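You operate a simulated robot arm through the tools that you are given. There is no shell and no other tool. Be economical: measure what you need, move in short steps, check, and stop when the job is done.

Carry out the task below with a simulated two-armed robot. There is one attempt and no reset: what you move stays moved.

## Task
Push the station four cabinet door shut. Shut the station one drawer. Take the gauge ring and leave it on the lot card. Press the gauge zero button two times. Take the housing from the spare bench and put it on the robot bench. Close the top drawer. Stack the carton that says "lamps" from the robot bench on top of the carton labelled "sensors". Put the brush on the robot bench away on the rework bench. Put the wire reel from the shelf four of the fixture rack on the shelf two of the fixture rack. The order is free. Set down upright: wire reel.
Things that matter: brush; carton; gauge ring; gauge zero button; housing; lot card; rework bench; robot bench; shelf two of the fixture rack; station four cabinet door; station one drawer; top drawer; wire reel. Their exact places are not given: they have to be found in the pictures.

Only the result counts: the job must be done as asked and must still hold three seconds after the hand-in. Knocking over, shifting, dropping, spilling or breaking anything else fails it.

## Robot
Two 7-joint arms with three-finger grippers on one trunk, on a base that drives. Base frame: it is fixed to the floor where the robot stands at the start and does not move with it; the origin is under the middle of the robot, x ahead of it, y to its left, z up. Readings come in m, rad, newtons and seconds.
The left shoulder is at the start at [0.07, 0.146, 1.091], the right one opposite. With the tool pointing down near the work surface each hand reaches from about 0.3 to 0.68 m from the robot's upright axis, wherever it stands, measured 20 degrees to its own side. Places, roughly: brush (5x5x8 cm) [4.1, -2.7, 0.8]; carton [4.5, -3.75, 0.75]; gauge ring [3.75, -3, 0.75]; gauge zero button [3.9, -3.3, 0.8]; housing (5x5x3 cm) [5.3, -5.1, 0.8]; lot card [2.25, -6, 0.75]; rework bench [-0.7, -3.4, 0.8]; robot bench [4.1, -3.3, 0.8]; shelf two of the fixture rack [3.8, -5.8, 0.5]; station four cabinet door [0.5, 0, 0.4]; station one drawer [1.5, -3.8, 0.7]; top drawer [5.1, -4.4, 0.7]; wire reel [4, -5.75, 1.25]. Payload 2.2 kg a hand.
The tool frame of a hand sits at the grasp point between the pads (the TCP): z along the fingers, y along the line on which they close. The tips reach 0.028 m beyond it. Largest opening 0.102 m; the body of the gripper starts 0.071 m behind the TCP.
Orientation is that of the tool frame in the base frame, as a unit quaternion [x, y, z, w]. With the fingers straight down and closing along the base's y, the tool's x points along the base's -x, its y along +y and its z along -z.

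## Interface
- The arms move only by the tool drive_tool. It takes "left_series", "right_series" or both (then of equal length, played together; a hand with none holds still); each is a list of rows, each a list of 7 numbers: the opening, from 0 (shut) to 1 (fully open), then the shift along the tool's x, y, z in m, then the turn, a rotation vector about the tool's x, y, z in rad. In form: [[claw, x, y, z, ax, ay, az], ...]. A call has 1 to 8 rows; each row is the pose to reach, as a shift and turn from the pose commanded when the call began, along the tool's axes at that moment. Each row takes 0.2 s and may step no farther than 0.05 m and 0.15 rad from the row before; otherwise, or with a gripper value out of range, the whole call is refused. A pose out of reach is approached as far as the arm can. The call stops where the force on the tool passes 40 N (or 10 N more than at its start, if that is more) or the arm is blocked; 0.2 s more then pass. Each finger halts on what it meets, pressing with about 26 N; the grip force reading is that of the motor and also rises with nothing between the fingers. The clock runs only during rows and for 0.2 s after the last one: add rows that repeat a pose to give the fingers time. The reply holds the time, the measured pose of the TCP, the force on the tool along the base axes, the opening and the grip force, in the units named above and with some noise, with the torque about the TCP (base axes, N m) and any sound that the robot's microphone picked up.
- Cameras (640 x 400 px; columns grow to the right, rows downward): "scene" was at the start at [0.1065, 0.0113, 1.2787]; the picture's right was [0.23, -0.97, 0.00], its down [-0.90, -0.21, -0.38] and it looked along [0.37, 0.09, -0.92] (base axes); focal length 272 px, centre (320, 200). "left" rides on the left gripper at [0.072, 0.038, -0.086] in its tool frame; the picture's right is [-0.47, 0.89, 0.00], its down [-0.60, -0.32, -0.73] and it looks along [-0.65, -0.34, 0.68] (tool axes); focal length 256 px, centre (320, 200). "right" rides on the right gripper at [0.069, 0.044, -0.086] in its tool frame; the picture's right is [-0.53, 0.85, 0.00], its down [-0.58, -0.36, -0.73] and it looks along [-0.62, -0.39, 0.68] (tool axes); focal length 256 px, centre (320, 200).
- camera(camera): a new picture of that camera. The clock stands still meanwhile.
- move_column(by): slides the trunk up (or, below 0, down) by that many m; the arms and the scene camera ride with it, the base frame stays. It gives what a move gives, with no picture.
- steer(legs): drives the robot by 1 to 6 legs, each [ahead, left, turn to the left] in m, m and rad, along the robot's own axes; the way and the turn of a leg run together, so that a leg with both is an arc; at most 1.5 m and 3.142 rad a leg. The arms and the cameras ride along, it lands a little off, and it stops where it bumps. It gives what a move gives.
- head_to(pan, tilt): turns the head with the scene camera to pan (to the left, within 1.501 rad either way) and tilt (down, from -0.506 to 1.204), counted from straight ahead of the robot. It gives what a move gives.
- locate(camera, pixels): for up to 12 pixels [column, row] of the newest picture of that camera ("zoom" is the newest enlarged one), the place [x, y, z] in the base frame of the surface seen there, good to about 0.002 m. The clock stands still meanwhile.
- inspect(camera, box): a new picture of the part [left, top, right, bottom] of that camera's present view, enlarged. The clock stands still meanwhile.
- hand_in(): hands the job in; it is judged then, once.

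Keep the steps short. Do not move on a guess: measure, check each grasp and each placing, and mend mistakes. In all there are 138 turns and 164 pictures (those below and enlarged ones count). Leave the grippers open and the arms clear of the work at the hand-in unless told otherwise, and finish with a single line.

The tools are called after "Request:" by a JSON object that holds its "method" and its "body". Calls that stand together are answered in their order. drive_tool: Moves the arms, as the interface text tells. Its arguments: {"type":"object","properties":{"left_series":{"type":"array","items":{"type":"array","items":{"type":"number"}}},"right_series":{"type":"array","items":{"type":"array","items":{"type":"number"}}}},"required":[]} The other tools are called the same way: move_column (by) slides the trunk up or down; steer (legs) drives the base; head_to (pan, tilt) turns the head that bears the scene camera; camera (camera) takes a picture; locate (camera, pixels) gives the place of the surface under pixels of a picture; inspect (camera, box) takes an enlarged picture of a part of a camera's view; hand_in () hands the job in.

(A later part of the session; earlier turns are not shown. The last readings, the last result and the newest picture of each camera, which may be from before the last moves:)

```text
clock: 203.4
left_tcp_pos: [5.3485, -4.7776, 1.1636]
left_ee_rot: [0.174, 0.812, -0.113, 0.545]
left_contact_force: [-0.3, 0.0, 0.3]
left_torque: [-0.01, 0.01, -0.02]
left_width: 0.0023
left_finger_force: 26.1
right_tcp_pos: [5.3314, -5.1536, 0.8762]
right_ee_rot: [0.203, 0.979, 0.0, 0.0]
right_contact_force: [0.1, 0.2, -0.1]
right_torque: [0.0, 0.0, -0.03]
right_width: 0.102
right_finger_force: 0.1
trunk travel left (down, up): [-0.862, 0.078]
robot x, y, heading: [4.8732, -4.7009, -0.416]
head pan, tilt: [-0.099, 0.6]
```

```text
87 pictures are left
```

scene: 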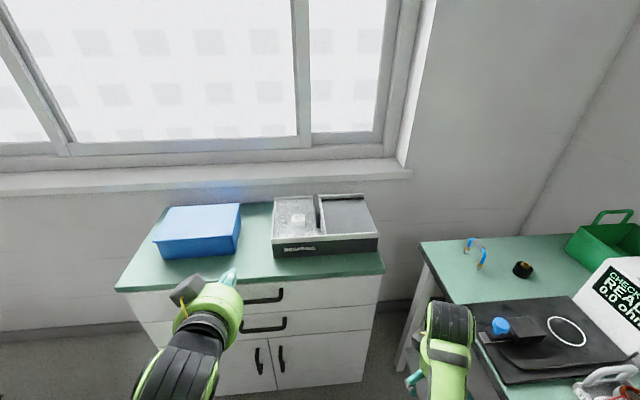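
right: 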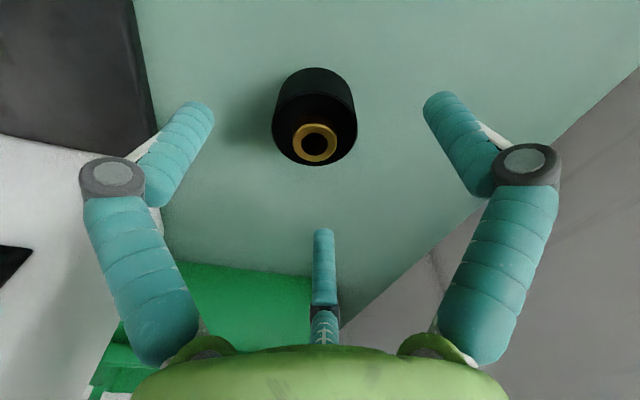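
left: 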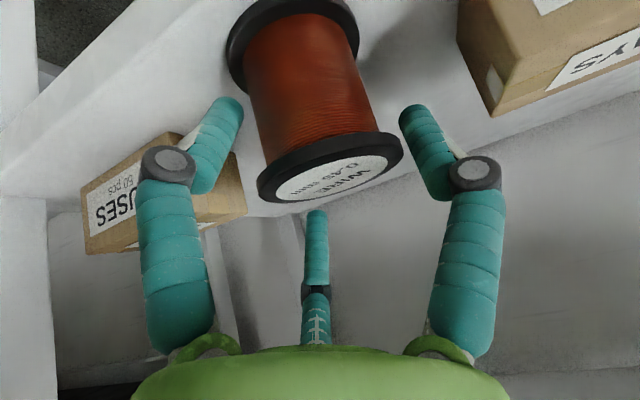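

Well centred. Lower 2.2 cm and close.

Request:
{"method": "move_column", "body": {"by": -0.023}}

Request:
{"method": "drive_tool", "body": {"right_series": [[0.8, 0, 0, 0, 0, 0, 0], [0.6, 0, 0, 0, 0, 0, 0], [0.4, 0, 0, 0, 0, 0, 0], [0.2, 0, 0, 0, 0, 0, 0], [0.2, 0, 0, 0, 0, 0, 0], [0.2, 0, 0, 0, 0, 0, 0]]}}

Request:
{"method": "move_column", "body": {"by": 0.1}}

Request:
{"method": "camera", "body": {"camera": "right"}}

```text
clock: 204.1
left_tcp_pos: [5.3488, -4.7774, 1.1403]
left_ee_rot: [0.172, 0.812, -0.113, 0.546]
left_contact_force: [0.4, 0.6, -0.4]
left_torque: [0.0, -0.01, 0.03]
left_width: 0.0021
left_finger_force: 25.8
right_tcp_pos: [5.3306, -5.1518, 0.8526]
right_ee_rot: [0.202, 0.979, 0.0, 0.0]
right_contact_force: [-0.7, 0.0, -0.5]
right_torque: [0.0, -0.01, 0.0]
right_width: 0.1019
right_finger_force: 0.1
trunk travel left (down, up): [-0.839, 0.101]
robot x, y, heading: [4.8722, -4.6978, -0.413]
head pan, tilt: [-0.099, 0.6]
```

```text
clock: 205.5
left_tcp_pos: [5.3483, -4.7774, 1.1404]
left_ee_rot: [0.174, 0.813, -0.113, 0.545]
left_contact_force: [0.4, 0.5, 0.1]
left_torque: [0.01, 0.03, -0.03]
left_width: 0.0017
left_finger_force: 26.0
right_tcp_pos: [5.3294, -5.1519, 0.8547]
right_ee_rot: [0.203, 0.979, -0.001, 0.0]
right_contact_force: [-0.3, 0.4, 0.9]
right_torque: [0.01, 0.05, 0.03]
right_width: 0.0489
right_finger_force: 26.3
trunk travel left (down, up): [-0.839, 0.101]
robot x, y, heading: [4.8725, -4.6999, -0.409]
head pan, tilt: [-0.099, 0.6]
```

```text
clock: 206.8
left_tcp_pos: [5.3499, -4.7773, 1.2397]
left_ee_rot: [0.173, 0.813, -0.112, 0.544]
left_contact_force: [0.3, 0.2, 0.8]
left_torque: [-0.01, 0.03, 0.01]
left_width: 0.0021
left_finger_force: 26.2
right_tcp_pos: [5.3306, -5.1533, 0.9528]
right_ee_rot: [0.202, 0.979, -0.001, -0.001]
right_contact_force: [0.3, 0.0, -0.7]
right_torque: [-0.05, -0.02, 0.04]
right_width: 0.049
right_finger_force: 25.7
trunk travel left (down, up): [-0.939, 0.001]
robot x, y, heading: [4.8723, -4.6999, -0.409]
head pan, tilt: [-0.099, 0.6]
```

```text
86 pictures are left
```

right: 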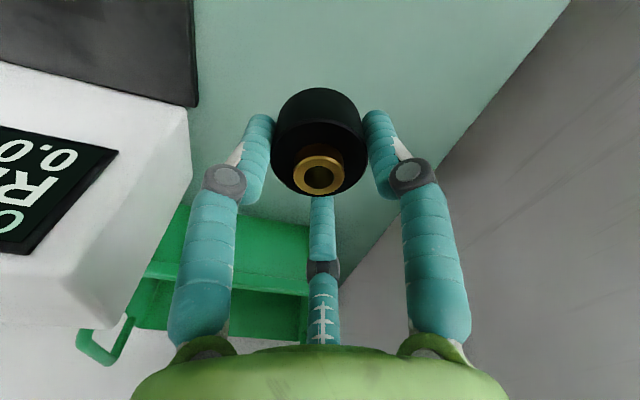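

Housing held (4.9 cm). Backing out westward, then turning to the robot bench.

Request:
{"method": "steer", "body": {"legs": [[-0.62, 0, 0], [0, 0, 2.1]]}}

Request:
{"method": "head_to", "body": {"pan": -0.1, "tilt": 0.65}}

Request:
{"method": "camera", "body": {"camera": "scene"}}

```text
clock: 215.5
left_tcp_pos: [4.0971, -4.0174, 1.2392]
left_ee_rot: [0.64, -0.53, -0.43, -0.352]
left_contact_force: [-0.9, 0.7, -0.6]
left_torque: [-0.01, 0.0, 0.0]
left_width: 0.0021
left_finger_force: 26.0
right_tcp_pos: [4.4162, -3.82, 0.9539]
right_ee_rot: [0.773, -0.634, 0.001, 0.0]
right_contact_force: [1.2, 0.0, -1.0]
right_torque: [0.01, -0.01, 0.01]
right_width: 0.0478
right_finger_force: 25.9
trunk travel left (down, up): [-0.939, 0.001]
robot x, y, heading: [4.3055, -4.4601, 1.766]
head pan, tilt: [-0.099, 0.6]
```

```text
clock: 216.1
left_tcp_pos: [4.0969, -4.0163, 1.2407]
left_ee_rot: [0.64, -0.531, -0.43, -0.352]
left_contact_force: [-0.1, 0.2, 0.2]
left_torque: [0.0, -0.03, 0.0]
left_width: 0.0023
left_finger_force: 26.4
right_tcp_pos: [4.416, -3.8194, 0.9526]
right_ee_rot: [0.773, -0.634, 0.001, 0.0]
right_contact_force: [0.1, 0.5, 0.3]
right_torque: [0.02, 0.01, 0.0]
right_width: 0.0482
right_finger_force: 26.2
trunk travel left (down, up): [-0.939, 0.001]
robot x, y, heading: [4.3079, -4.4514, 1.765]
head pan, tilt: [-0.099, 0.649]
```

```text
85 pictures are left
```

scene: 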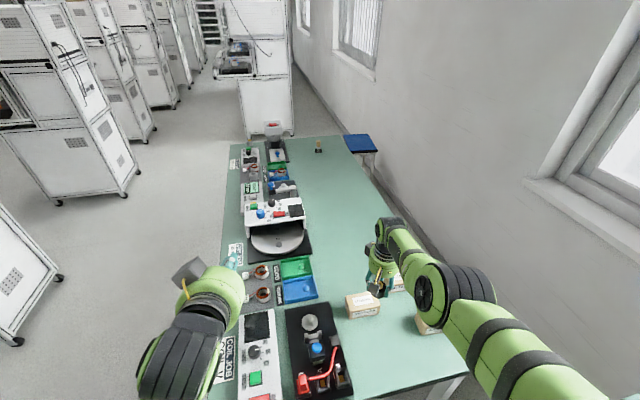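

Request:
{"method": "locate", "body": {"camera": "scene", "pixels": [[340, 235], [345, 265], [362, 300], [317, 148], [350, 295], [380, 305], [310, 245], [318, 290], [355, 318], [420, 330], [270, 135], [400, 285]]}}

Request:
{"method": "camera", "body": {"camera": "right"}}

Request:
{"method": "inspect", "body": {"camera": "scene", "box": [220, 110, 440, 250]}}

```text
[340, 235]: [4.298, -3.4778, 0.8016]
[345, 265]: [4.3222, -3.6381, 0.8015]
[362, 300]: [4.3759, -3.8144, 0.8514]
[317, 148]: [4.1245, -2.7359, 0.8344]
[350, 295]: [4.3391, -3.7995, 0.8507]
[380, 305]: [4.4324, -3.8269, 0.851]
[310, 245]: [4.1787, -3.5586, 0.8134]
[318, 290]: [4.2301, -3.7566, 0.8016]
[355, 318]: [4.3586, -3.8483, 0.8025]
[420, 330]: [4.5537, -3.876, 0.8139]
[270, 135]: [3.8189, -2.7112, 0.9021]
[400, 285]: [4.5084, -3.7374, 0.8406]
```

```text
84 pictures are left
```

right: 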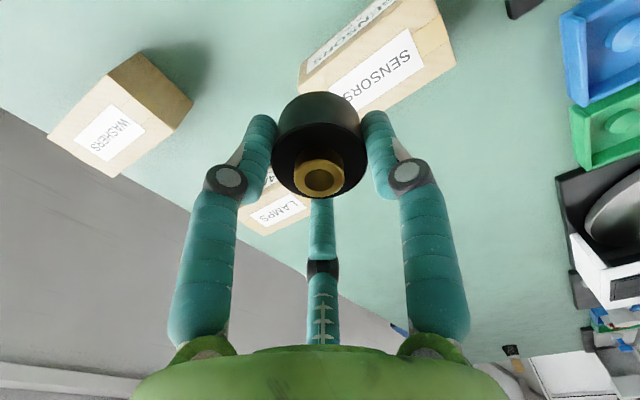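

```text
2.86 times, centred on (330, 180) of scene
```

zoom: 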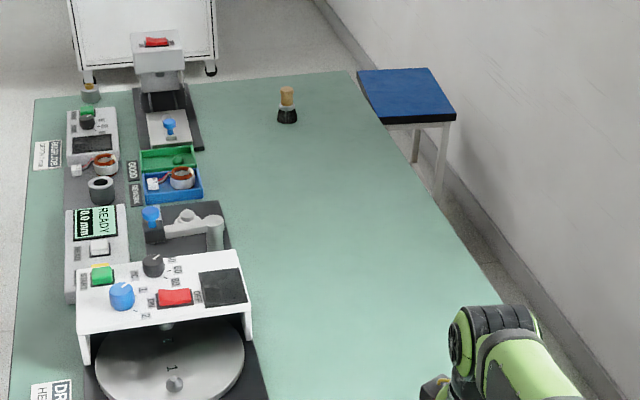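

Request:
{"method": "locate", "body": {"camera": "right", "pixels": [[280, 212], [250, 222], [305, 205], [100, 130], [180, 95], [130, 60], [430, 60], [300, 75], [200, 210], [230, 40]]}}

Request:
{"method": "locate", "body": {"camera": "scene", "pixels": [[390, 345], [390, 360], [400, 372], [352, 350], [352, 380], [415, 325]]}}

```text
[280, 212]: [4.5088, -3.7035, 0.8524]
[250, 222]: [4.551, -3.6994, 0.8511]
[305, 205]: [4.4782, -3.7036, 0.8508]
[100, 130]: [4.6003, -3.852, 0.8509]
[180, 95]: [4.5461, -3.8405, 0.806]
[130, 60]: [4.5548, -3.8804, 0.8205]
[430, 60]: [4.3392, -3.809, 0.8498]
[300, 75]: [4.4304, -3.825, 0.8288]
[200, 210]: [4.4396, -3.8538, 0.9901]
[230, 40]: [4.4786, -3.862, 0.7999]
```

```text
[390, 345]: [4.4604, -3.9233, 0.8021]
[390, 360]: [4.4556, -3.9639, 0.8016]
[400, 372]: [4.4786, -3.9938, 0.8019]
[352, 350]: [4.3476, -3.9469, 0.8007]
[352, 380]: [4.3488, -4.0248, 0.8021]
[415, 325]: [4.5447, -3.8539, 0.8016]
```

Free spot at (4.43,−3.965) near the bench's end. Pull the hand back 14.5 cm to above it.

Request:
{"method": "drive_tool", "body": {"right_series": [[0.2, 0.04, 0.004, 0, 0, 0, 0], [0.2, 0.08, 0.008, 0, 0, 0, 0], [0.2, 0.12, 0.012, 0, 0, 0, 0], [0.2, 0.1455, 0.0144, 0, 0, 0, 0], [0.2, 0.1455, 0.0144, 0, 0, 0, 0]]}}

Request:
{"method": "camera", "body": {"camera": "right"}}

```text
clock: 217.3
left_tcp_pos: [4.0967, -4.0174, 1.2391]
left_ee_rot: [0.64, -0.53, -0.431, -0.353]
left_contact_force: [0.2, 0.4, 0.3]
left_torque: [-0.04, 0.01, 0.03]
left_width: 0.0021
left_finger_force: 26.3
right_tcp_pos: [4.4307, -3.963, 0.9524]
right_ee_rot: [0.773, -0.634, 0.001, 0.001]
right_contact_force: [0.4, 0.6, -0.7]
right_torque: [-0.04, -0.01, -0.03]
right_width: 0.0478
right_finger_force: 26.1
trunk travel left (down, up): [-0.939, 0.001]
robot x, y, heading: [4.3028, -4.4552, 1.764]
head pan, tilt: [-0.099, 0.649]
```

```text
82 pictures are left
```

right: 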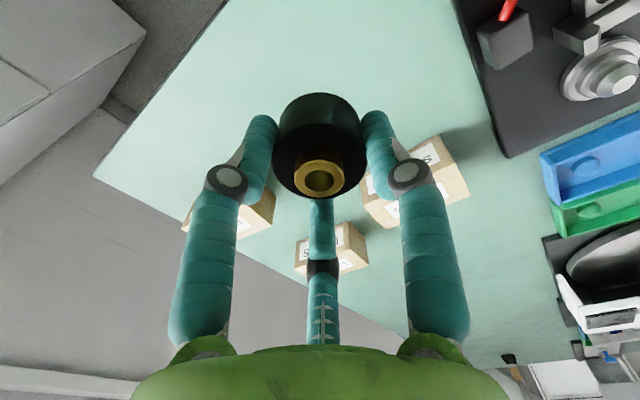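

Request:
{"method": "move_column", "body": {"by": -0.105}}

Request:
{"method": "move_column", "body": {"by": -0.011}}

Request:
{"method": "camera", "body": {"camera": "right"}}

```text
clock: 218.7
left_tcp_pos: [4.0962, -4.0176, 1.1364]
left_ee_rot: [0.639, -0.531, -0.43, -0.353]
left_contact_force: [0.0, 0.6, 0.8]
left_torque: [0.01, -0.03, 0.0]
left_width: 0.0026
left_finger_force: 26.3
right_tcp_pos: [4.4313, -3.9626, 0.8482]
right_ee_rot: [0.774, -0.634, 0.001, -0.001]
right_contact_force: [-0.1, 0.3, -0.5]
right_torque: [0.02, 0.0, -0.01]
right_width: 0.0477
right_finger_force: 26.1
trunk travel left (down, up): [-0.834, 0.106]
robot x, y, heading: [4.3003, -4.455, 1.758]
head pan, tilt: [-0.099, 0.649]
```

```text
clock: 219.2
left_tcp_pos: [4.0967, -4.0183, 1.123]
left_ee_rot: [0.639, -0.531, -0.43, -0.353]
left_contact_force: [0.6, 1.1, 0.2]
left_torque: [0.01, 0.01, 0.01]
left_width: 0.0019
left_finger_force: 25.5
right_tcp_pos: [4.4308, -3.9629, 0.8372]
right_ee_rot: [0.773, -0.634, 0.001, 0.0]
right_contact_force: [1.0, 0.1, -1.4]
right_torque: [0.01, 0.01, -0.02]
right_width: 0.0481
right_finger_force: 25.8
trunk travel left (down, up): [-0.823, 0.117]
robot x, y, heading: [4.305, -4.4547, 1.759]
head pan, tilt: [-0.099, 0.649]
```

```text
81 pictures are left
```

right: 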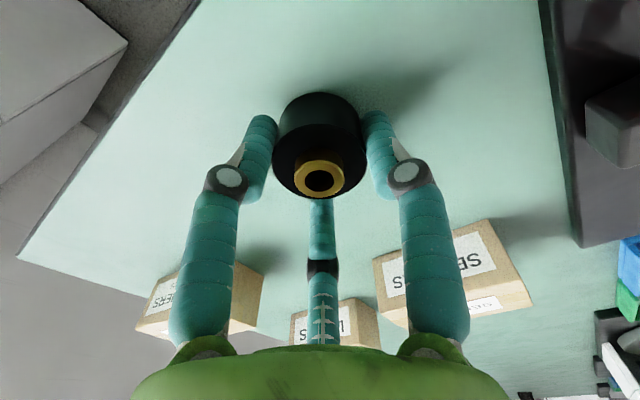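

Almost down. Two more mm, then release and raise.

Request:
{"method": "move_column", "body": {"by": -0.003}}

Request:
{"method": "drive_tool", "body": {"right_series": [[0.5, 0, 0, 0, 0, 0, 0], [0.6, 0, 0, 0, 0, 0, 0], [0.7, 0, 0, 0, 0, 0, 0], [0.8, 0, 0, 0, 0, 0, 0], [0.85, 0, 0, 0, 0, 0, 0]]}}

Request:
{"method": "move_column", "body": {"by": 0.12}}

Request:
{"method": "camera", "body": {"camera": "right"}}

```text
clock: 219.8
left_tcp_pos: [4.0969, -4.0183, 1.1206]
left_ee_rot: [0.639, -0.531, -0.43, -0.353]
left_contact_force: [0.0, -0.8, 0.7]
left_torque: [0.0, -0.01, 0.01]
left_width: 0.0022
left_finger_force: 25.8
right_tcp_pos: [4.4307, -3.964, 0.8338]
right_ee_rot: [0.773, -0.634, 0.0, -0.001]
right_contact_force: [-0.1, -0.1, 1.3]
right_torque: [-0.03, -0.05, -0.02]
right_width: 0.0477
right_finger_force: 25.9
trunk travel left (down, up): [-0.82, 0.12]
robot x, y, heading: [4.3071, -4.4527, 1.768]
head pan, tilt: [-0.099, 0.649]
```

```text
clock: 221.0
left_tcp_pos: [4.096, -4.018, 1.1202]
left_ee_rot: [0.639, -0.531, -0.43, -0.353]
left_contact_force: [-0.2, 0.5, -0.2]
left_torque: [0.0, -0.01, 0.01]
left_width: 0.0021
left_finger_force: 26.0
right_tcp_pos: [4.4314, -3.9629, 0.8337]
right_ee_rot: [0.773, -0.634, 0.001, 0.0]
right_contact_force: [0.2, 0.0, 0.4]
right_torque: [-0.03, 0.01, 0.01]
right_width: 0.0865
right_finger_force: 0.1
trunk travel left (down, up): [-0.82, 0.12]
robot x, y, heading: [4.308, -4.4556, 1.762]
head pan, tilt: [-0.099, 0.649]
```

```text
clock: 222.5
left_tcp_pos: [4.096, -4.0167, 1.24]
left_ee_rot: [0.64, -0.53, -0.43, -0.353]
left_contact_force: [0.7, -0.2, -0.3]
left_torque: [-0.01, 0.02, -0.01]
left_width: 0.0018
left_finger_force: 25.9
right_tcp_pos: [4.4306, -3.9635, 0.9534]
right_ee_rot: [0.773, -0.634, 0.001, -0.001]
right_contact_force: [-0.2, 0.1, 0.5]
right_torque: [-0.04, 0.01, -0.04]
right_width: 0.0866
right_finger_force: 0.0
trunk travel left (down, up): [-0.94, 0.0]
robot x, y, heading: [4.3038, -4.4528, 1.764]
head pan, tilt: [-0.099, 0.649]
```

```text
80 pictures are left
```

right: 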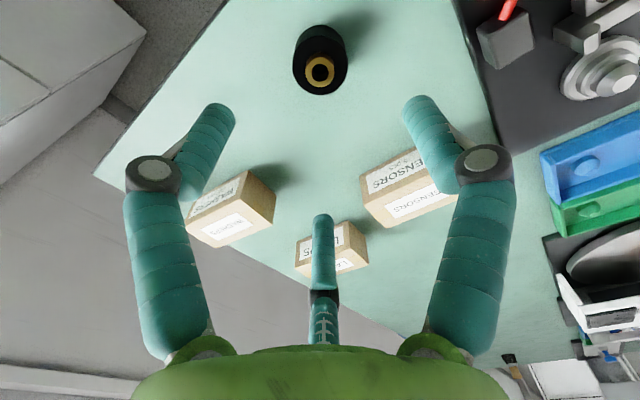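

Housing is on the bench. Now the LAMPS carton: shift base right 0.15, ahead 0.06 to reach it.

Request:
{"method": "steer", "body": {"legs": [[0.06, -0.15, 0]]}}

Request:
{"method": "camera", "body": {"camera": "right"}}

Request:
{"method": "camera", "body": {"camera": "scene"}}

```text
clock: 223.9
left_tcp_pos: [4.2296, -3.9302, 1.24]
left_ee_rot: [0.639, -0.53, -0.43, -0.354]
left_contact_force: [0.1, 0.0, 0.7]
left_torque: [-0.01, 0.01, -0.03]
left_width: 0.0021
left_finger_force: 26.4
right_tcp_pos: [4.5651, -3.8775, 0.9546]
right_ee_rot: [0.772, -0.636, 0.001, -0.001]
right_contact_force: [-0.6, -0.5, 0.4]
right_torque: [0.03, -0.04, -0.01]
right_width: 0.0868
right_finger_force: 0.1
trunk travel left (down, up): [-0.94, 0.0]
robot x, y, heading: [4.4398, -4.3658, 1.76]
head pan, tilt: [-0.099, 0.649]
```

```text
79 pictures are left
```

right: 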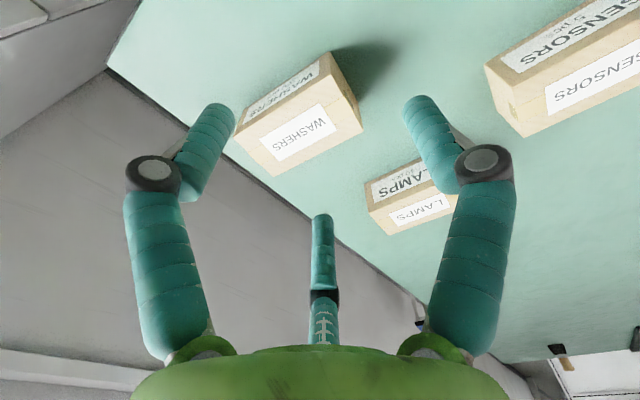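

```text
78 pictures are left
```

scene: 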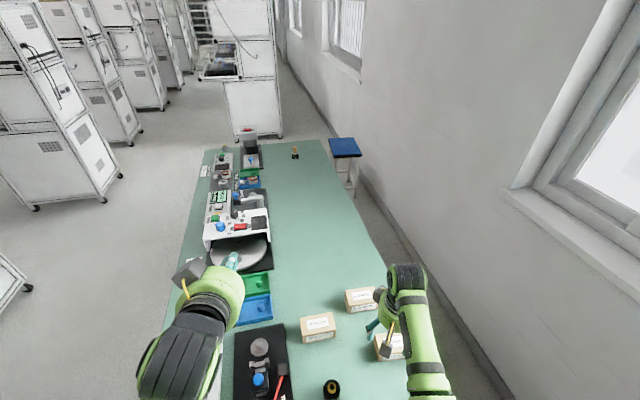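

Request:
{"method": "inspect", "body": {"camera": "scene", "box": [280, 270, 420, 370]}}

```text
4.00 times, centred on (350, 320) of scene
```

zoom: 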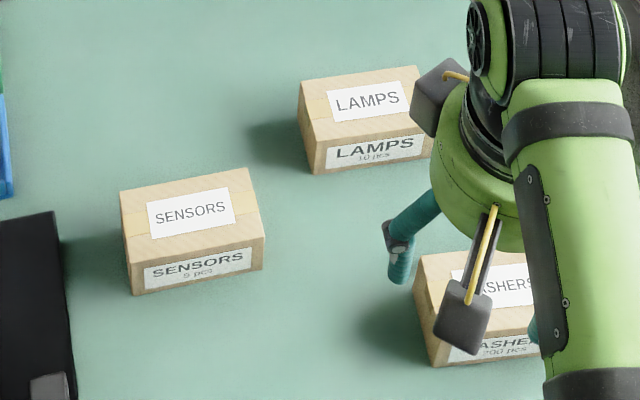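

Request:
{"method": "locate", "body": {"camera": "zoom", "pixels": [[302, 86], [415, 70], [316, 144], [425, 128], [123, 194], [246, 172], [133, 264], [262, 238], [316, 172], [134, 293], [262, 268]]}}

```text
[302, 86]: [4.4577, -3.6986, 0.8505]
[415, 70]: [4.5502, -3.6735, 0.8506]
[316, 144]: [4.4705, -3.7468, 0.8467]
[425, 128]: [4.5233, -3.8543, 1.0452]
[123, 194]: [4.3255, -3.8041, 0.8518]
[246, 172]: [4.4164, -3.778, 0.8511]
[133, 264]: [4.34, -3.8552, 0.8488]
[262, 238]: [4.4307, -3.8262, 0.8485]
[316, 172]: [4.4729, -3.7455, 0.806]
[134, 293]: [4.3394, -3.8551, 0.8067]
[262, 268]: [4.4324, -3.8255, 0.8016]
```

LAMPS centre (4.510,−3.710), long axis yaw ≈0.27, 9.6×5 cm; SENSORS centre (4.378,−3.816), same yaw. I rotate the right hand 1.5 rad about its axis so it closes across the short side, and move over LAMPS.

Request:
{"method": "drive_tool", "body": {"right_series": [[0.9, -0.02, 0.003, 0, 0, 0, 0.149], [0.9, -0.04, 0.006, 0, 0, 0, 0.298], [0.9, -0.06, 0.009, 0, 0, 0, 0.447], [0.9, -0.08, 0.012, 0, 0, 0, 0.596], [0.9, -0.1, 0.015, 0, 0, 0, 0.745], [0.9, -0.12, 0.018, 0, 0, 0, 0.894], [0.9, -0.15, 0.02, 0, 0, 0, 1.043], [0.9, -0.175, 0.022, 0, 0, 0, 1.19]]}}

Request:
{"method": "drive_tool", "body": {"right_series": [[0.9, 0, 0, 0, 0, 0, 0.149], [0.9, 0, 0, 0, 0, 0, 0.3], [0.9, 0, 0, 0, 0, 0, 0.31], [0.9, 0, 0, 0, 0, 0, 0.31]]}}

Request:
{"method": "camera", "body": {"camera": "right"}}

```text
clock: 225.7
left_tcp_pos: [4.2342, -3.9291, 1.2404]
left_ee_rot: [0.637, -0.532, -0.43, -0.355]
left_contact_force: [-0.9, 0.3, 0.6]
left_torque: [-0.01, -0.02, 0.0]
left_width: 0.0023
left_finger_force: 26.2
right_tcp_pos: [4.5207, -3.74, 0.9646]
right_ee_rot: [-0.282, 0.959, 0.001, 0.0]
right_contact_force: [0.2, 0.2, 0.7]
right_torque: [0.0, 0.01, -0.02]
right_width: 0.0918
right_finger_force: 0.0
right hand out of reach, approached as far as the arm can: row 7, 8
trunk travel left (down, up): [-0.94, 0.0]
robot x, y, heading: [4.4403, -4.3653, 1.756]
head pan, tilt: [-0.099, 0.649]
```

```text
clock: 226.7
left_tcp_pos: [4.2345, -3.9283, 1.24]
left_ee_rot: [0.639, -0.532, -0.429, -0.354]
left_contact_force: [-0.3, -0.1, -0.3]
left_torque: [0.02, -0.03, -0.01]
left_width: 0.0018
left_finger_force: 26.3
right_tcp_pos: [4.5211, -3.7391, 0.9641]
right_ee_rot: [-0.131, 0.991, -0.001, 0.001]
right_contact_force: [-0.3, 0.2, 0.2]
right_torque: [0.01, 0.04, -0.03]
right_width: 0.0917
right_finger_force: 0.0
trunk travel left (down, up): [-0.94, 0.0]
robot x, y, heading: [4.4445, -4.366, 1.761]
head pan, tilt: [-0.099, 0.649]
```

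```text
76 pictures are left
```

right: 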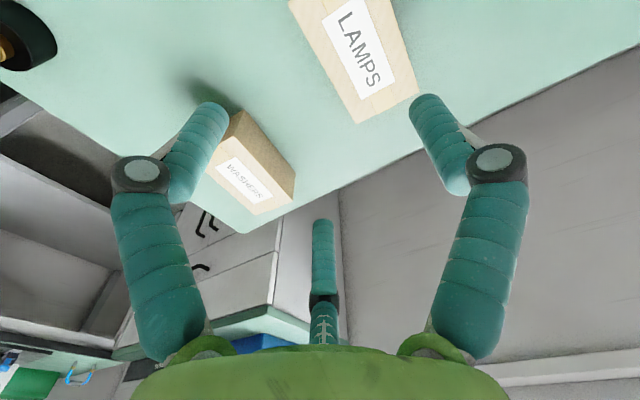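

Yaw matches the carton. Reach is short by 3 cm; nudging the base ahead.

Request:
{"method": "steer", "body": {"legs": [[0.031, 0.005, 0]]}}

Request:
{"method": "camera", "body": {"camera": "right"}}

```text
clock: 227.5
left_tcp_pos: [4.2249, -3.9072, 1.2429]
left_ee_rot: [0.637, -0.531, -0.432, -0.355]
left_contact_force: [0.3, -1.5, 0.4]
left_torque: [0.03, 0.02, 0.02]
left_width: 0.0022
left_finger_force: 26.1
right_tcp_pos: [4.5129, -3.7165, 0.9664]
right_ee_rot: [-0.132, 0.991, 0.003, 0.0]
right_contact_force: [-0.2, -0.2, 1.7]
right_torque: [0.12, 0.03, 0.0]
right_width: 0.0917
right_finger_force: 0.1
trunk travel left (down, up): [-0.94, 0.0]
robot x, y, heading: [4.4313, -4.3395, 1.757]
head pan, tilt: [-0.099, 0.649]
```

```text
75 pictures are left
```

right: 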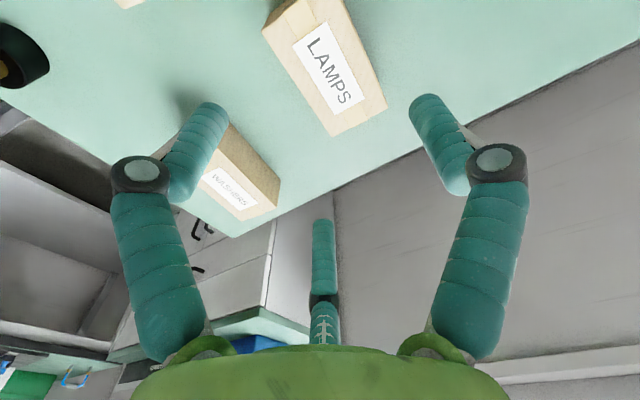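

Lower 9 cm, check, then the rest.

Request:
{"method": "move_column", "body": {"by": -0.09}}

Request:
{"method": "camera", "body": {"camera": "right"}}

```text
clock: 228.8
left_tcp_pos: [4.2227, -3.8997, 1.1496]
left_ee_rot: [0.638, -0.532, -0.43, -0.355]
left_contact_force: [-0.2, -0.1, 0.0]
left_torque: [-0.03, 0.04, 0.01]
left_width: 0.0021
left_finger_force: 26.3
right_tcp_pos: [4.5099, -3.7114, 0.8744]
right_ee_rot: [-0.132, 0.991, 0.0, 0.0]
right_contact_force: [0.1, 0.5, -0.1]
right_torque: [0.0, 0.03, 0.03]
right_width: 0.092
right_finger_force: 0.1
trunk travel left (down, up): [-0.85, 0.09]
robot x, y, heading: [4.4295, -4.3376, 1.759]
head pan, tilt: [-0.099, 0.649]
```

```text
74 pictures are left
```

right: 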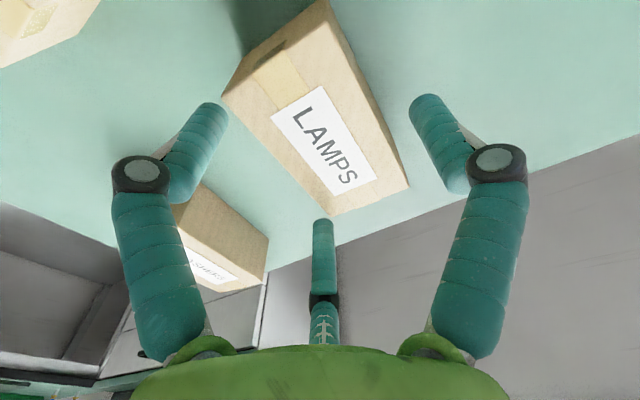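

Request:
{"method": "move_column", "body": {"by": -0.037}}

Request:
{"method": "drive_tool", "body": {"right_series": [[0.75, 0, 0, 0, 0, 0, 0], [0.6, 0, 0, 0, 0, 0, 0], [0.45, 0, 0, 0, 0, 0, 0], [0.3, 0, 0, 0, 0, 0, 0], [0.2, 0, 0, 0, 0, 0, 0], [0.2, 0, 0, 0, 0, 0, 0]]}}

Request:
{"method": "move_column", "body": {"by": 0.11}}

Request:
{"method": "camera", "body": {"camera": "right"}}

```text
clock: 229.3
left_tcp_pos: [4.2217, -3.902, 1.1288]
left_ee_rot: [0.638, -0.531, -0.43, -0.355]
left_contact_force: [1.0, 0.0, 0.2]
left_torque: [-0.01, -0.01, 0.01]
left_width: 0.0021
left_finger_force: 26.0
right_tcp_pos: [4.5105, -3.7079, 0.8625]
right_ee_rot: [-0.131, 0.991, 0.006, 0.002]
right_contact_force: [1.2, -5.8, 17.5]
right_torque: [-0.75, 0.57, -0.04]
right_width: 0.1033
right_finger_force: 8.4
trunk travel left (down, up): [-0.827, 0.113]
robot x, y, heading: [4.4297, -4.3374, 1.759]
head pan, tilt: [-0.099, 0.649]
stopped: the force on the tool passed its limit at 50 N (the readings are from after the stop); the commanded pose is now the measured one
```

```text
clock: 230.1
left_tcp_pos: [4.2228, -3.9049, 1.1301]
left_ee_rot: [0.638, -0.53, -0.432, -0.356]
left_contact_force: [-0.1, 0.7, 1.1]
left_torque: [-0.03, 0.0, 0.01]
left_width: 0.002
left_finger_force: 26.2
right_tcp_pos: [4.5069, -3.7021, 0.8751]
right_ee_rot: [-0.132, 0.991, 0.018, 0.0]
right_contact_force: [-4.2, -6.4, 38.7]
right_torque: [-0.86, 0.49, 0.08]
right_width: 0.0653
right_finger_force: 14.2
trunk travel left (down, up): [-0.827, 0.113]
robot x, y, heading: [4.4292, -4.3334, 1.758]
head pan, tilt: [-0.099, 0.649]
stopped in row 3 (right hand): the force on the tool passed its limit at 45 N (the readings are from after the stop); the commanded pose is now the measured one
```

```text
clock: 231.5
left_tcp_pos: [4.2232, -3.9001, 1.2373]
left_ee_rot: [0.638, -0.532, -0.43, -0.355]
left_contact_force: [-0.1, 0.1, 0.9]
left_torque: [-0.01, 0.0, -0.01]
left_width: 0.0023
left_finger_force: 25.8
right_tcp_pos: [4.5114, -3.7026, 0.9749]
right_ee_rot: [-0.131, 0.991, 0.01, 0.002]
right_contact_force: [-0.3, -0.1, 0.4]
right_torque: [0.04, -0.04, 0.0]
right_width: 0.0459
right_finger_force: 0.0
trunk travel left (down, up): [-0.937, 0.003]
robot x, y, heading: [4.4324, -4.3397, 1.764]
head pan, tilt: [-0.099, 0.649]
```

```text
73 pictures are left
```

right: 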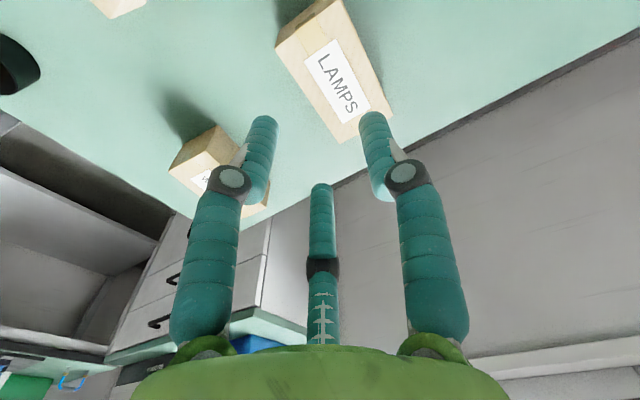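

Fingers landed on the carton edge: the two-finger side needs an offset. Re-measuring the carton.

Request:
{"method": "locate", "body": {"camera": "right", "pixels": [[280, 44], [348, 138], [388, 100], [335, 5], [330, 75], [345, 143]]}}

Request:
{"method": "inspect", "body": {"camera": "scene", "box": [280, 250, 420, 350]}}

```text
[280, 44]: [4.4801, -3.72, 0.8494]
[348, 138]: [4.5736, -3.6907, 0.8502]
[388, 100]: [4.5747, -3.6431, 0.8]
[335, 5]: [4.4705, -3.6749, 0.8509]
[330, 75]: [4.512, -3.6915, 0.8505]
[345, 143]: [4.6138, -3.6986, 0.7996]
```

```text
4.00 times, centred on (350, 300) of scene
```

zoom: 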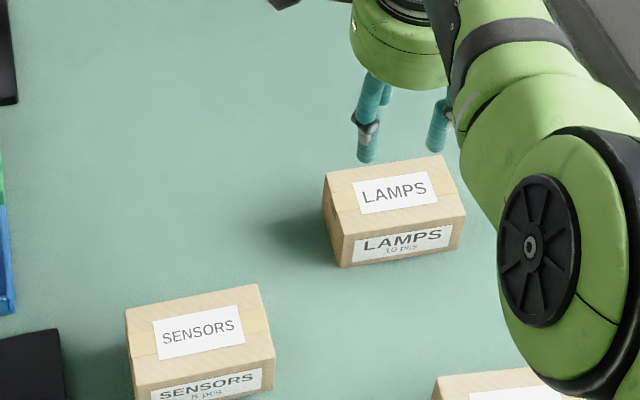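

Request:
{"method": "locate", "body": {"camera": "zoom", "pixels": [[326, 175], [442, 157], [339, 237], [464, 213], [128, 313], [254, 287], [138, 388], [272, 360]]}}

```text
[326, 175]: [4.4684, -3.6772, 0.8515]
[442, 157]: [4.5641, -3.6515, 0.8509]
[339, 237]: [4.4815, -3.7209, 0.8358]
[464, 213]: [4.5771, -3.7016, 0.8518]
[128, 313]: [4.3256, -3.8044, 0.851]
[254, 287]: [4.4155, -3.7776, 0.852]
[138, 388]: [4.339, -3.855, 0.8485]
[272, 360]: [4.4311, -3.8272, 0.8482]
```

LAMPS moved slightly: centre (4.523,−3.688), yaw 0.26. I open fully and shift so the two-finger side clears (offset 12 mm).

Request:
{"method": "drive_tool", "body": {"right_series": [[0.7, -0.007, -0.001, 0, 0.01, 0, 0], [1, -0.0148, -0.0013, 0, 0.02, 0.003, 0], [1, -0.0148, -0.0013, 0, 0.02, 0.003, 0], [1, -0.0148, -0.0013, 0, 0.02, 0.003, 0]]}}

Request:
{"method": "move_column", "body": {"by": -0.09}}

Request:
{"method": "camera", "body": {"camera": "right"}}

```text
clock: 232.5
left_tcp_pos: [4.2225, -3.899, 1.2378]
left_ee_rot: [0.638, -0.531, -0.43, -0.354]
left_contact_force: [0.3, 1.2, 0.2]
left_torque: [-0.02, -0.04, -0.05]
left_width: 0.0021
left_finger_force: 25.9
right_tcp_pos: [4.5264, -3.6973, 0.9735]
right_ee_rot: [-0.132, 0.991, -0.001, 0.001]
right_contact_force: [0.8, -0.2, -0.8]
right_torque: [0.02, 0.02, 0.02]
right_width: 0.1021
right_finger_force: 0.0
trunk travel left (down, up): [-0.937, 0.003]
robot x, y, heading: [4.4284, -4.3376, 1.762]
head pan, tilt: [-0.099, 0.649]
```

```text
clock: 233.7
left_tcp_pos: [4.223, -3.8989, 1.1476]
left_ee_rot: [0.638, -0.532, -0.43, -0.354]
left_contact_force: [-0.5, -0.5, 0.9]
left_torque: [-0.01, 0.01, -0.01]
left_width: 0.0018
left_finger_force: 26.2
right_tcp_pos: [4.5254, -3.6987, 0.8841]
right_ee_rot: [-0.131, 0.991, -0.001, 0.002]
right_contact_force: [0.1, -0.4, -0.8]
right_torque: [0.01, 0.02, 0.02]
right_width: 0.1019
right_finger_force: 0.0
trunk travel left (down, up): [-0.847, 0.093]
robot x, y, heading: [4.4296, -4.3369, 1.764]
head pan, tilt: [-0.099, 0.649]
```

```text
71 pictures are left
```

right: 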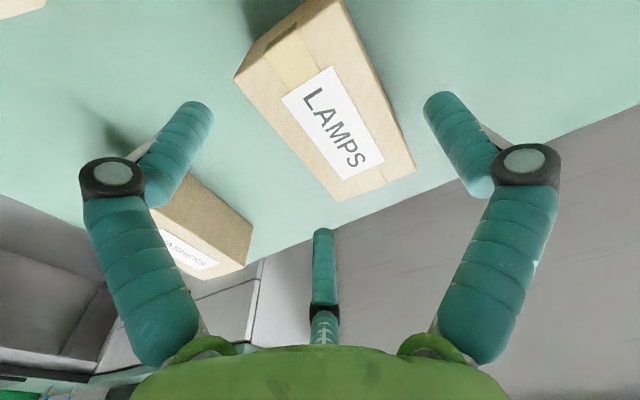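

Clearances look right. Lower 4.4 cm.

Request:
{"method": "move_column", "body": {"by": -0.044}}

Request:
{"method": "camera", "body": {"camera": "right"}}

```text
clock: 234.6
left_tcp_pos: [4.2232, -3.8994, 1.1037]
left_ee_rot: [0.638, -0.531, -0.43, -0.354]
left_contact_force: [-0.2, 0.3, 0.7]
left_torque: [0.02, 0.01, -0.04]
left_width: 0.0022
left_finger_force: 25.8
right_tcp_pos: [4.5269, -3.6987, 0.8389]
right_ee_rot: [-0.131, 0.991, -0.001, 0.001]
right_contact_force: [0.3, 0.3, -0.2]
right_torque: [-0.03, 0.03, -0.04]
right_width: 0.102
right_finger_force: 0.1
trunk travel left (down, up): [-0.803, 0.137]
robot x, y, heading: [4.4311, -4.3328, 1.758]
head pan, tilt: [-0.099, 0.649]
```

```text
70 pictures are left
```

right: 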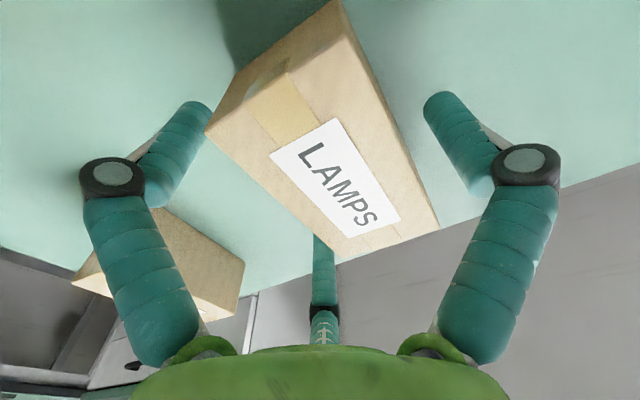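

No contact; fingers straddle it. Closing.

Request:
{"method": "drive_tool", "body": {"right_series": [[0.85, 0, 0, 0, 0, 0, 0], [0.7, 0, 0, 0, 0, 0, 0], [0.55, 0, 0, 0, 0, 0, 0], [0.4, 0, 0, 0, 0, 0, 0], [0.3, 0, 0, 0, 0, 0, 0], [0.2, 0, 0, 0, 0, 0, 0], [0.2, 0, 0, 0, 0, 0, 0]]}}

Request:
{"method": "camera", "body": {"camera": "right"}}

```text
clock: 236.2
left_tcp_pos: [4.2236, -3.8986, 1.1054]
left_ee_rot: [0.638, -0.531, -0.43, -0.354]
left_contact_force: [-0.3, -0.3, -0.1]
left_torque: [0.01, 0.01, 0.0]
left_width: 0.002
left_finger_force: 26.3
right_tcp_pos: [4.5264, -3.6984, 0.8402]
right_ee_rot: [-0.131, 0.991, 0.001, 0.001]
right_contact_force: [-0.5, 0.9, 2.2]
right_torque: [0.13, 0.04, 0.0]
right_width: 0.0776
right_finger_force: 26.2
trunk travel left (down, up): [-0.803, 0.137]
robot x, y, heading: [4.4308, -4.3379, 1.76]
head pan, tilt: [-0.099, 0.649]
```

```text
69 pictures are left
```

right: 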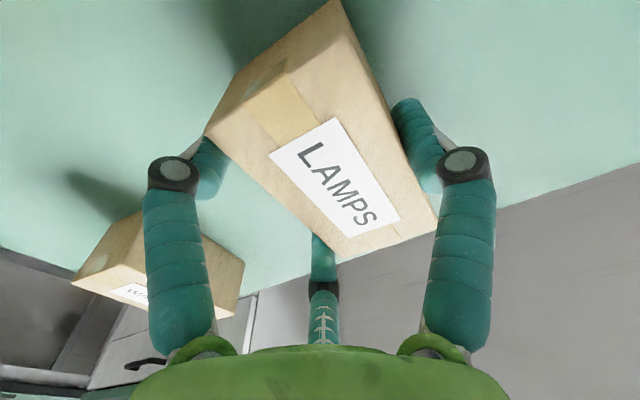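

Request:
{"method": "move_column", "body": {"by": 0.03}}

Request:
{"method": "inspect", "body": {"camera": "scene", "box": [280, 230, 420, 350]}}

Request:
{"method": "camera", "body": {"camera": "right"}}

```text
clock: 236.9
left_tcp_pos: [4.2218, -3.8992, 1.1337]
left_ee_rot: [0.638, -0.532, -0.429, -0.354]
left_contact_force: [-0.1, -0.3, 0.2]
left_torque: [0.01, 0.0, 0.0]
left_width: 0.0021
left_finger_force: 25.7
right_tcp_pos: [4.5253, -3.6983, 0.8697]
right_ee_rot: [-0.132, 0.991, -0.001, 0.001]
right_contact_force: [0.1, -0.1, -1.0]
right_torque: [-0.03, -0.01, -0.02]
right_width: 0.0777
right_finger_force: 25.5
trunk travel left (down, up): [-0.833, 0.107]
robot x, y, heading: [4.4299, -4.3391, 1.761]
head pan, tilt: [-0.099, 0.649]
```

```text
3.33 times, centred on (350, 290) of scene
```

zoom: 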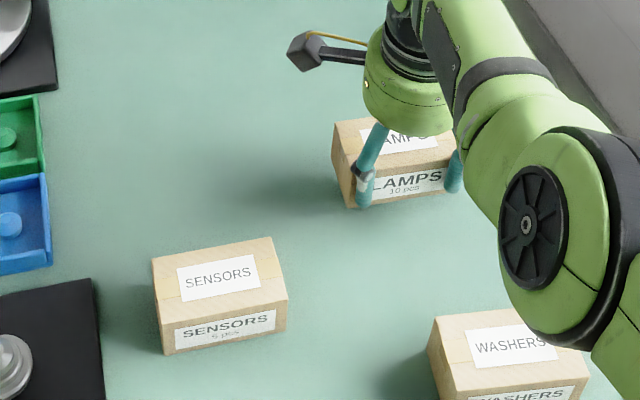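

```text
67 pictures are left
```

right: 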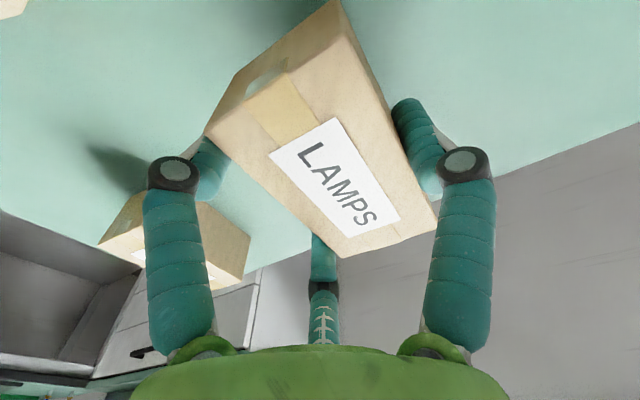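

LAMPS lifted cleanly. Raise 6.5 cm more, then translate base (back 0.0985, left 0.165) to bring it above SENSORS.

Request:
{"method": "move_column", "body": {"by": 0.065}}

Request:
{"method": "steer", "body": {"legs": [[-0.0985, 0.165, 0]]}}

Request:
{"method": "inspect", "body": {"camera": "scene", "box": [280, 220, 440, 340]}}

Request:
{"method": "camera", "body": {"camera": "right"}}

```text
clock: 238.0
left_tcp_pos: [4.2234, -3.899, 1.1982]
left_ee_rot: [0.639, -0.531, -0.43, -0.353]
left_contact_force: [0.0, 0.2, 0.2]
left_torque: [-0.02, -0.02, 0.01]
left_width: 0.0021
left_finger_force: 26.0
right_tcp_pos: [4.5261, -3.6978, 0.9354]
right_ee_rot: [-0.131, 0.991, 0.0, 0.0]
right_contact_force: [0.0, 1.4, -0.8]
right_torque: [-0.01, 0.03, -0.01]
right_width: 0.0777
right_finger_force: 26.4
trunk travel left (down, up): [-0.898, 0.042]
robot x, y, heading: [4.4324, -4.3374, 1.758]
head pan, tilt: [-0.099, 0.649]
```

```text
clock: 239.5
left_tcp_pos: [4.0856, -4.0231, 1.1985]
left_ee_rot: [0.639, -0.532, -0.43, -0.353]
left_contact_force: [-0.1, -0.3, -0.3]
left_torque: [-0.02, 0.01, 0.0]
left_width: 0.0021
left_finger_force: 26.2
right_tcp_pos: [4.3871, -3.8213, 0.9327]
right_ee_rot: [-0.132, 0.991, -0.002, 0.0]
right_contact_force: [0.7, -0.2, -0.2]
right_torque: [-0.04, 0.01, 0.0]
right_width: 0.0774
right_finger_force: 26.0
trunk travel left (down, up): [-0.898, 0.042]
robot x, y, heading: [4.2908, -4.4643, 1.755]
head pan, tilt: [-0.099, 0.649]
```

```text
3.33 times, centred on (360, 280) of scene
```

zoom: 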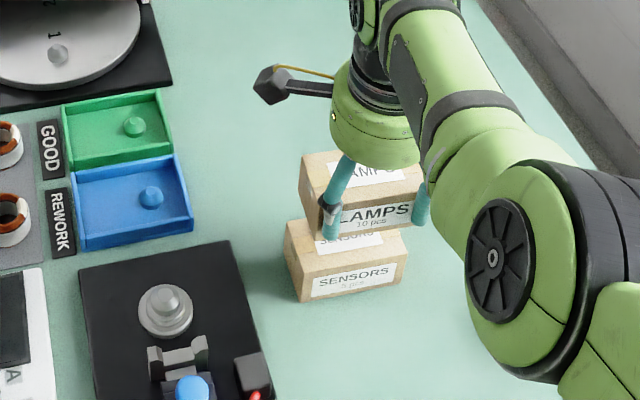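

```text
65 pictures are left
```

right: 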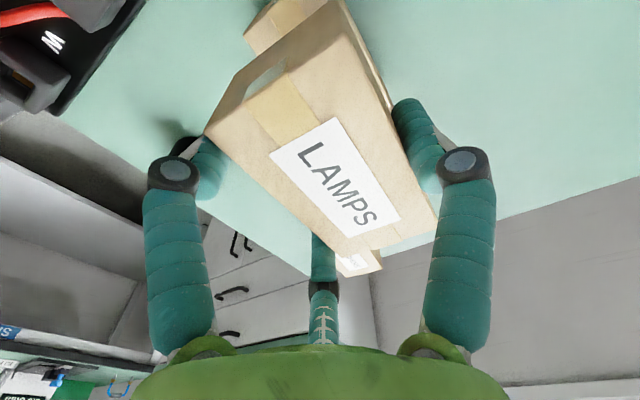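

Fine-align 7 mm and lower 3.6 cm.

Request:
{"method": "drive_tool", "body": {"right_series": [[0.2, 0.0066, -0.0035, 0, 0, 0, -0.03], [0.2, 0.0066, -0.0035, 0, 0, 0, -0.03]]}}

Request:
{"method": "move_column", "body": {"by": -0.037}}

Request:
{"method": "inspect", "body": {"camera": "scene", "box": [330, 240, 410, 320]}}

```text
clock: 240.1
left_tcp_pos: [4.0817, -4.0249, 1.1975]
left_ee_rot: [0.638, -0.531, -0.43, -0.353]
left_contact_force: [-0.9, 0.3, 0.4]
left_torque: [0.0, 0.0, 0.02]
left_width: 0.0022
left_finger_force: 26.3
right_tcp_pos: [4.3804, -3.8284, 0.9346]
right_ee_rot: [-0.147, 0.989, -0.001, 0.001]
right_contact_force: [0.9, 0.3, -0.7]
right_torque: [-0.05, 0.0, -0.01]
right_width: 0.0774
right_finger_force: 26.0
trunk travel left (down, up): [-0.898, 0.042]
robot x, y, heading: [4.2889, -4.4618, 1.762]
head pan, tilt: [-0.099, 0.649]
```

```text
clock: 240.9
left_tcp_pos: [4.0828, -4.0261, 1.1621]
left_ee_rot: [0.639, -0.531, -0.431, -0.354]
left_contact_force: [-0.5, 1.0, 0.5]
left_torque: [0.01, 0.0, -0.01]
left_width: 0.002
left_finger_force: 26.0
right_tcp_pos: [4.3797, -3.8283, 0.898]
right_ee_rot: [-0.147, 0.989, -0.001, 0.002]
right_contact_force: [1.3, -0.1, -0.5]
right_torque: [0.01, -0.04, 0.03]
right_width: 0.0778
right_finger_force: 25.6
trunk travel left (down, up): [-0.861, 0.079]
robot x, y, heading: [4.2934, -4.4644, 1.762]
head pan, tilt: [-0.099, 0.649]
```

```text
5.00 times, centred on (370, 280) of scene
```

zoom: 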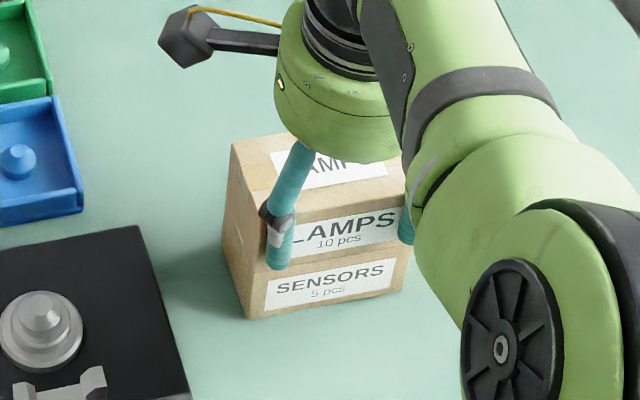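

Request:
{"method": "move_column", "body": {"by": -0.008}}

```text
clock: 241.5
left_tcp_pos: [4.084, -4.0265, 1.1543]
left_ee_rot: [0.639, -0.531, -0.43, -0.353]
left_contact_force: [-0.4, 0.0, 0.1]
left_torque: [0.0, 0.0, -0.02]
left_width: 0.0021
left_finger_force: 26.1
right_tcp_pos: [4.3804, -3.8282, 0.8896]
right_ee_rot: [-0.147, 0.989, 0.0, 0.002]
right_contact_force: [-1.0, 0.7, 0.5]
right_torque: [0.05, 0.09, -0.01]
right_width: 0.0777
right_finger_force: 25.5
trunk travel left (down, up): [-0.853, 0.087]
robot x, y, heading: [4.2926, -4.4649, 1.76]
head pan, tilt: [-0.099, 0.649]
```

Just touching. Release and rise.

Request:
{"method": "drive_tool", "body": {"right_series": [[0.78, 0, 0, 0, 0, 0, 0], [0.82, 0, 0, 0, 0, 0, 0], [0.88, 0, 0, 0, 0, 0, 0], [0.95, 0, 0, 0, 0, 0, 0], [1, 0, 0, 0, 0, 0, 0], [1, 0, 0, 0, 0, 0, 0]]}}

Request:
{"method": "move_column", "body": {"by": 0.085}}

Request:
{"method": "camera", "body": {"camera": "right"}}

Request:
{"method": "inspect", "body": {"camera": "scene", "box": [330, 240, 410, 320]}}

```text
clock: 242.9
left_tcp_pos: [4.0832, -4.0251, 1.1545]
left_ee_rot: [0.639, -0.531, -0.431, -0.352]
left_contact_force: [0.3, -0.6, -0.8]
left_torque: [-0.01, 0.0, 0.01]
left_width: 0.0022
left_finger_force: 26.0
right_tcp_pos: [4.3785, -3.8289, 0.8886]
right_ee_rot: [-0.147, 0.989, 0.0, 0.001]
right_contact_force: [0.1, -0.3, -0.3]
right_torque: [0.01, -0.02, 0.02]
right_width: 0.1022
right_finger_force: 0.0
trunk travel left (down, up): [-0.853, 0.087]
robot x, y, heading: [4.2946, -4.4633, 1.763]
head pan, tilt: [-0.099, 0.649]
```

```text
clock: 244.1
left_tcp_pos: [4.0836, -4.0257, 1.239]
left_ee_rot: [0.639, -0.531, -0.43, -0.353]
left_contact_force: [0.3, 0.0, 0.2]
left_torque: [-0.01, -0.01, -0.02]
left_width: 0.002
left_finger_force: 25.8
right_tcp_pos: [4.3801, -3.829, 0.9732]
right_ee_rot: [-0.147, 0.989, -0.001, 0.003]
right_contact_force: [0.1, -0.5, -0.7]
right_torque: [-0.02, -0.04, -0.01]
right_width: 0.1018
right_finger_force: 0.1
trunk travel left (down, up): [-0.938, 0.002]
robot x, y, heading: [4.2894, -4.4618, 1.763]
head pan, tilt: [-0.099, 0.649]
```

```text
63 pictures are left
```

right: 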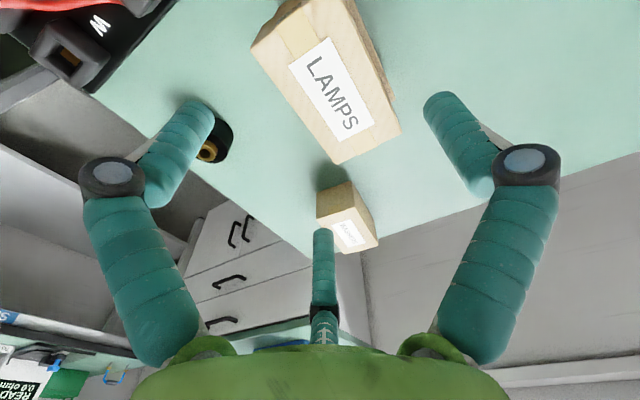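

```text
5.00 times, centred on (370, 280) of scene
```

zoom: 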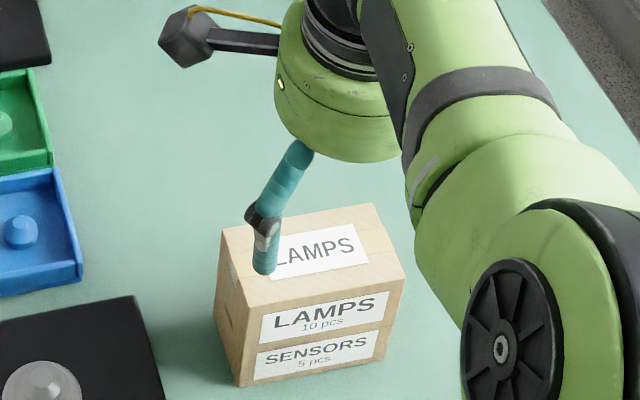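

LAMPS stacked on SENSORS. Now back off, go around the bench's west side toward the gauge.

Request:
{"method": "steer", "body": {"legs": [[-0.3, 0, 0], [0, 1.05, 0], [1.2, 0, 0], [0, 0, -1.0]]}}

Request:
{"method": "head_to", "body": {"pan": -0.15, "tilt": 0.6}}

Request:
{"method": "camera", "body": {"camera": "scene"}}

```text
clock: 259.5
left_tcp_pos: [3.3748, -3.337, 1.2396]
left_ee_rot: [-0.299, 0.776, 0.203, 0.517]
left_contact_force: [-0.5, -0.2, -0.5]
left_torque: [0.01, -0.02, 0.0]
left_width: 0.002
left_finger_force: 25.3
right_tcp_pos: [3.6983, -3.4879, 0.9754]
right_ee_rot: [0.355, 0.935, -0.002, 0.001]
right_contact_force: [0.7, 0.2, 0.0]
right_torque: [0.01, 0.02, -0.01]
right_width: 0.1019
right_finger_force: 0.0
trunk travel left (down, up): [-0.938, 0.002]
robot x, y, heading: [3.1108, -3.7433, 0.743]
head pan, tilt: [-0.099, 0.649]
```

```text
clock: 260.1
left_tcp_pos: [3.375, -3.3371, 1.2396]
left_ee_rot: [-0.299, 0.774, 0.204, 0.519]
left_contact_force: [0.8, 0.0, 0.8]
left_torque: [0.02, -0.01, 0.03]
left_width: 0.0023
left_finger_force: 26.2
right_tcp_pos: [3.6981, -3.4867, 0.975]
right_ee_rot: [0.354, 0.935, -0.002, 0.002]
right_contact_force: [0.7, -0.4, 0.2]
right_torque: [-0.01, 0.03, 0.03]
right_width: 0.1019
right_finger_force: 0.1
trunk travel left (down, up): [-0.938, 0.002]
robot x, y, heading: [3.1142, -3.7422, 0.742]
head pan, tilt: [-0.15, 0.6]
```

```text
61 pictures are left
```

scene: 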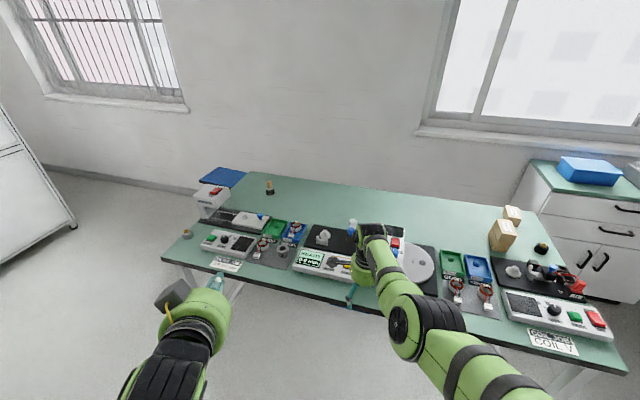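

Request:
{"method": "inspect", "body": {"camera": "scene", "box": [160, 170, 380, 300]}}

```text
2.91 times, centred on (270, 235) of scene
```

zoom: 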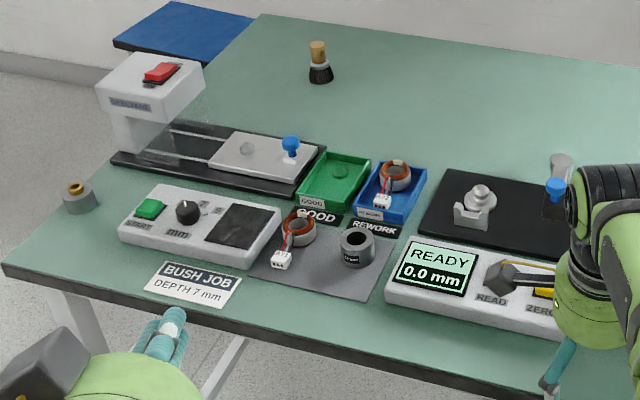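

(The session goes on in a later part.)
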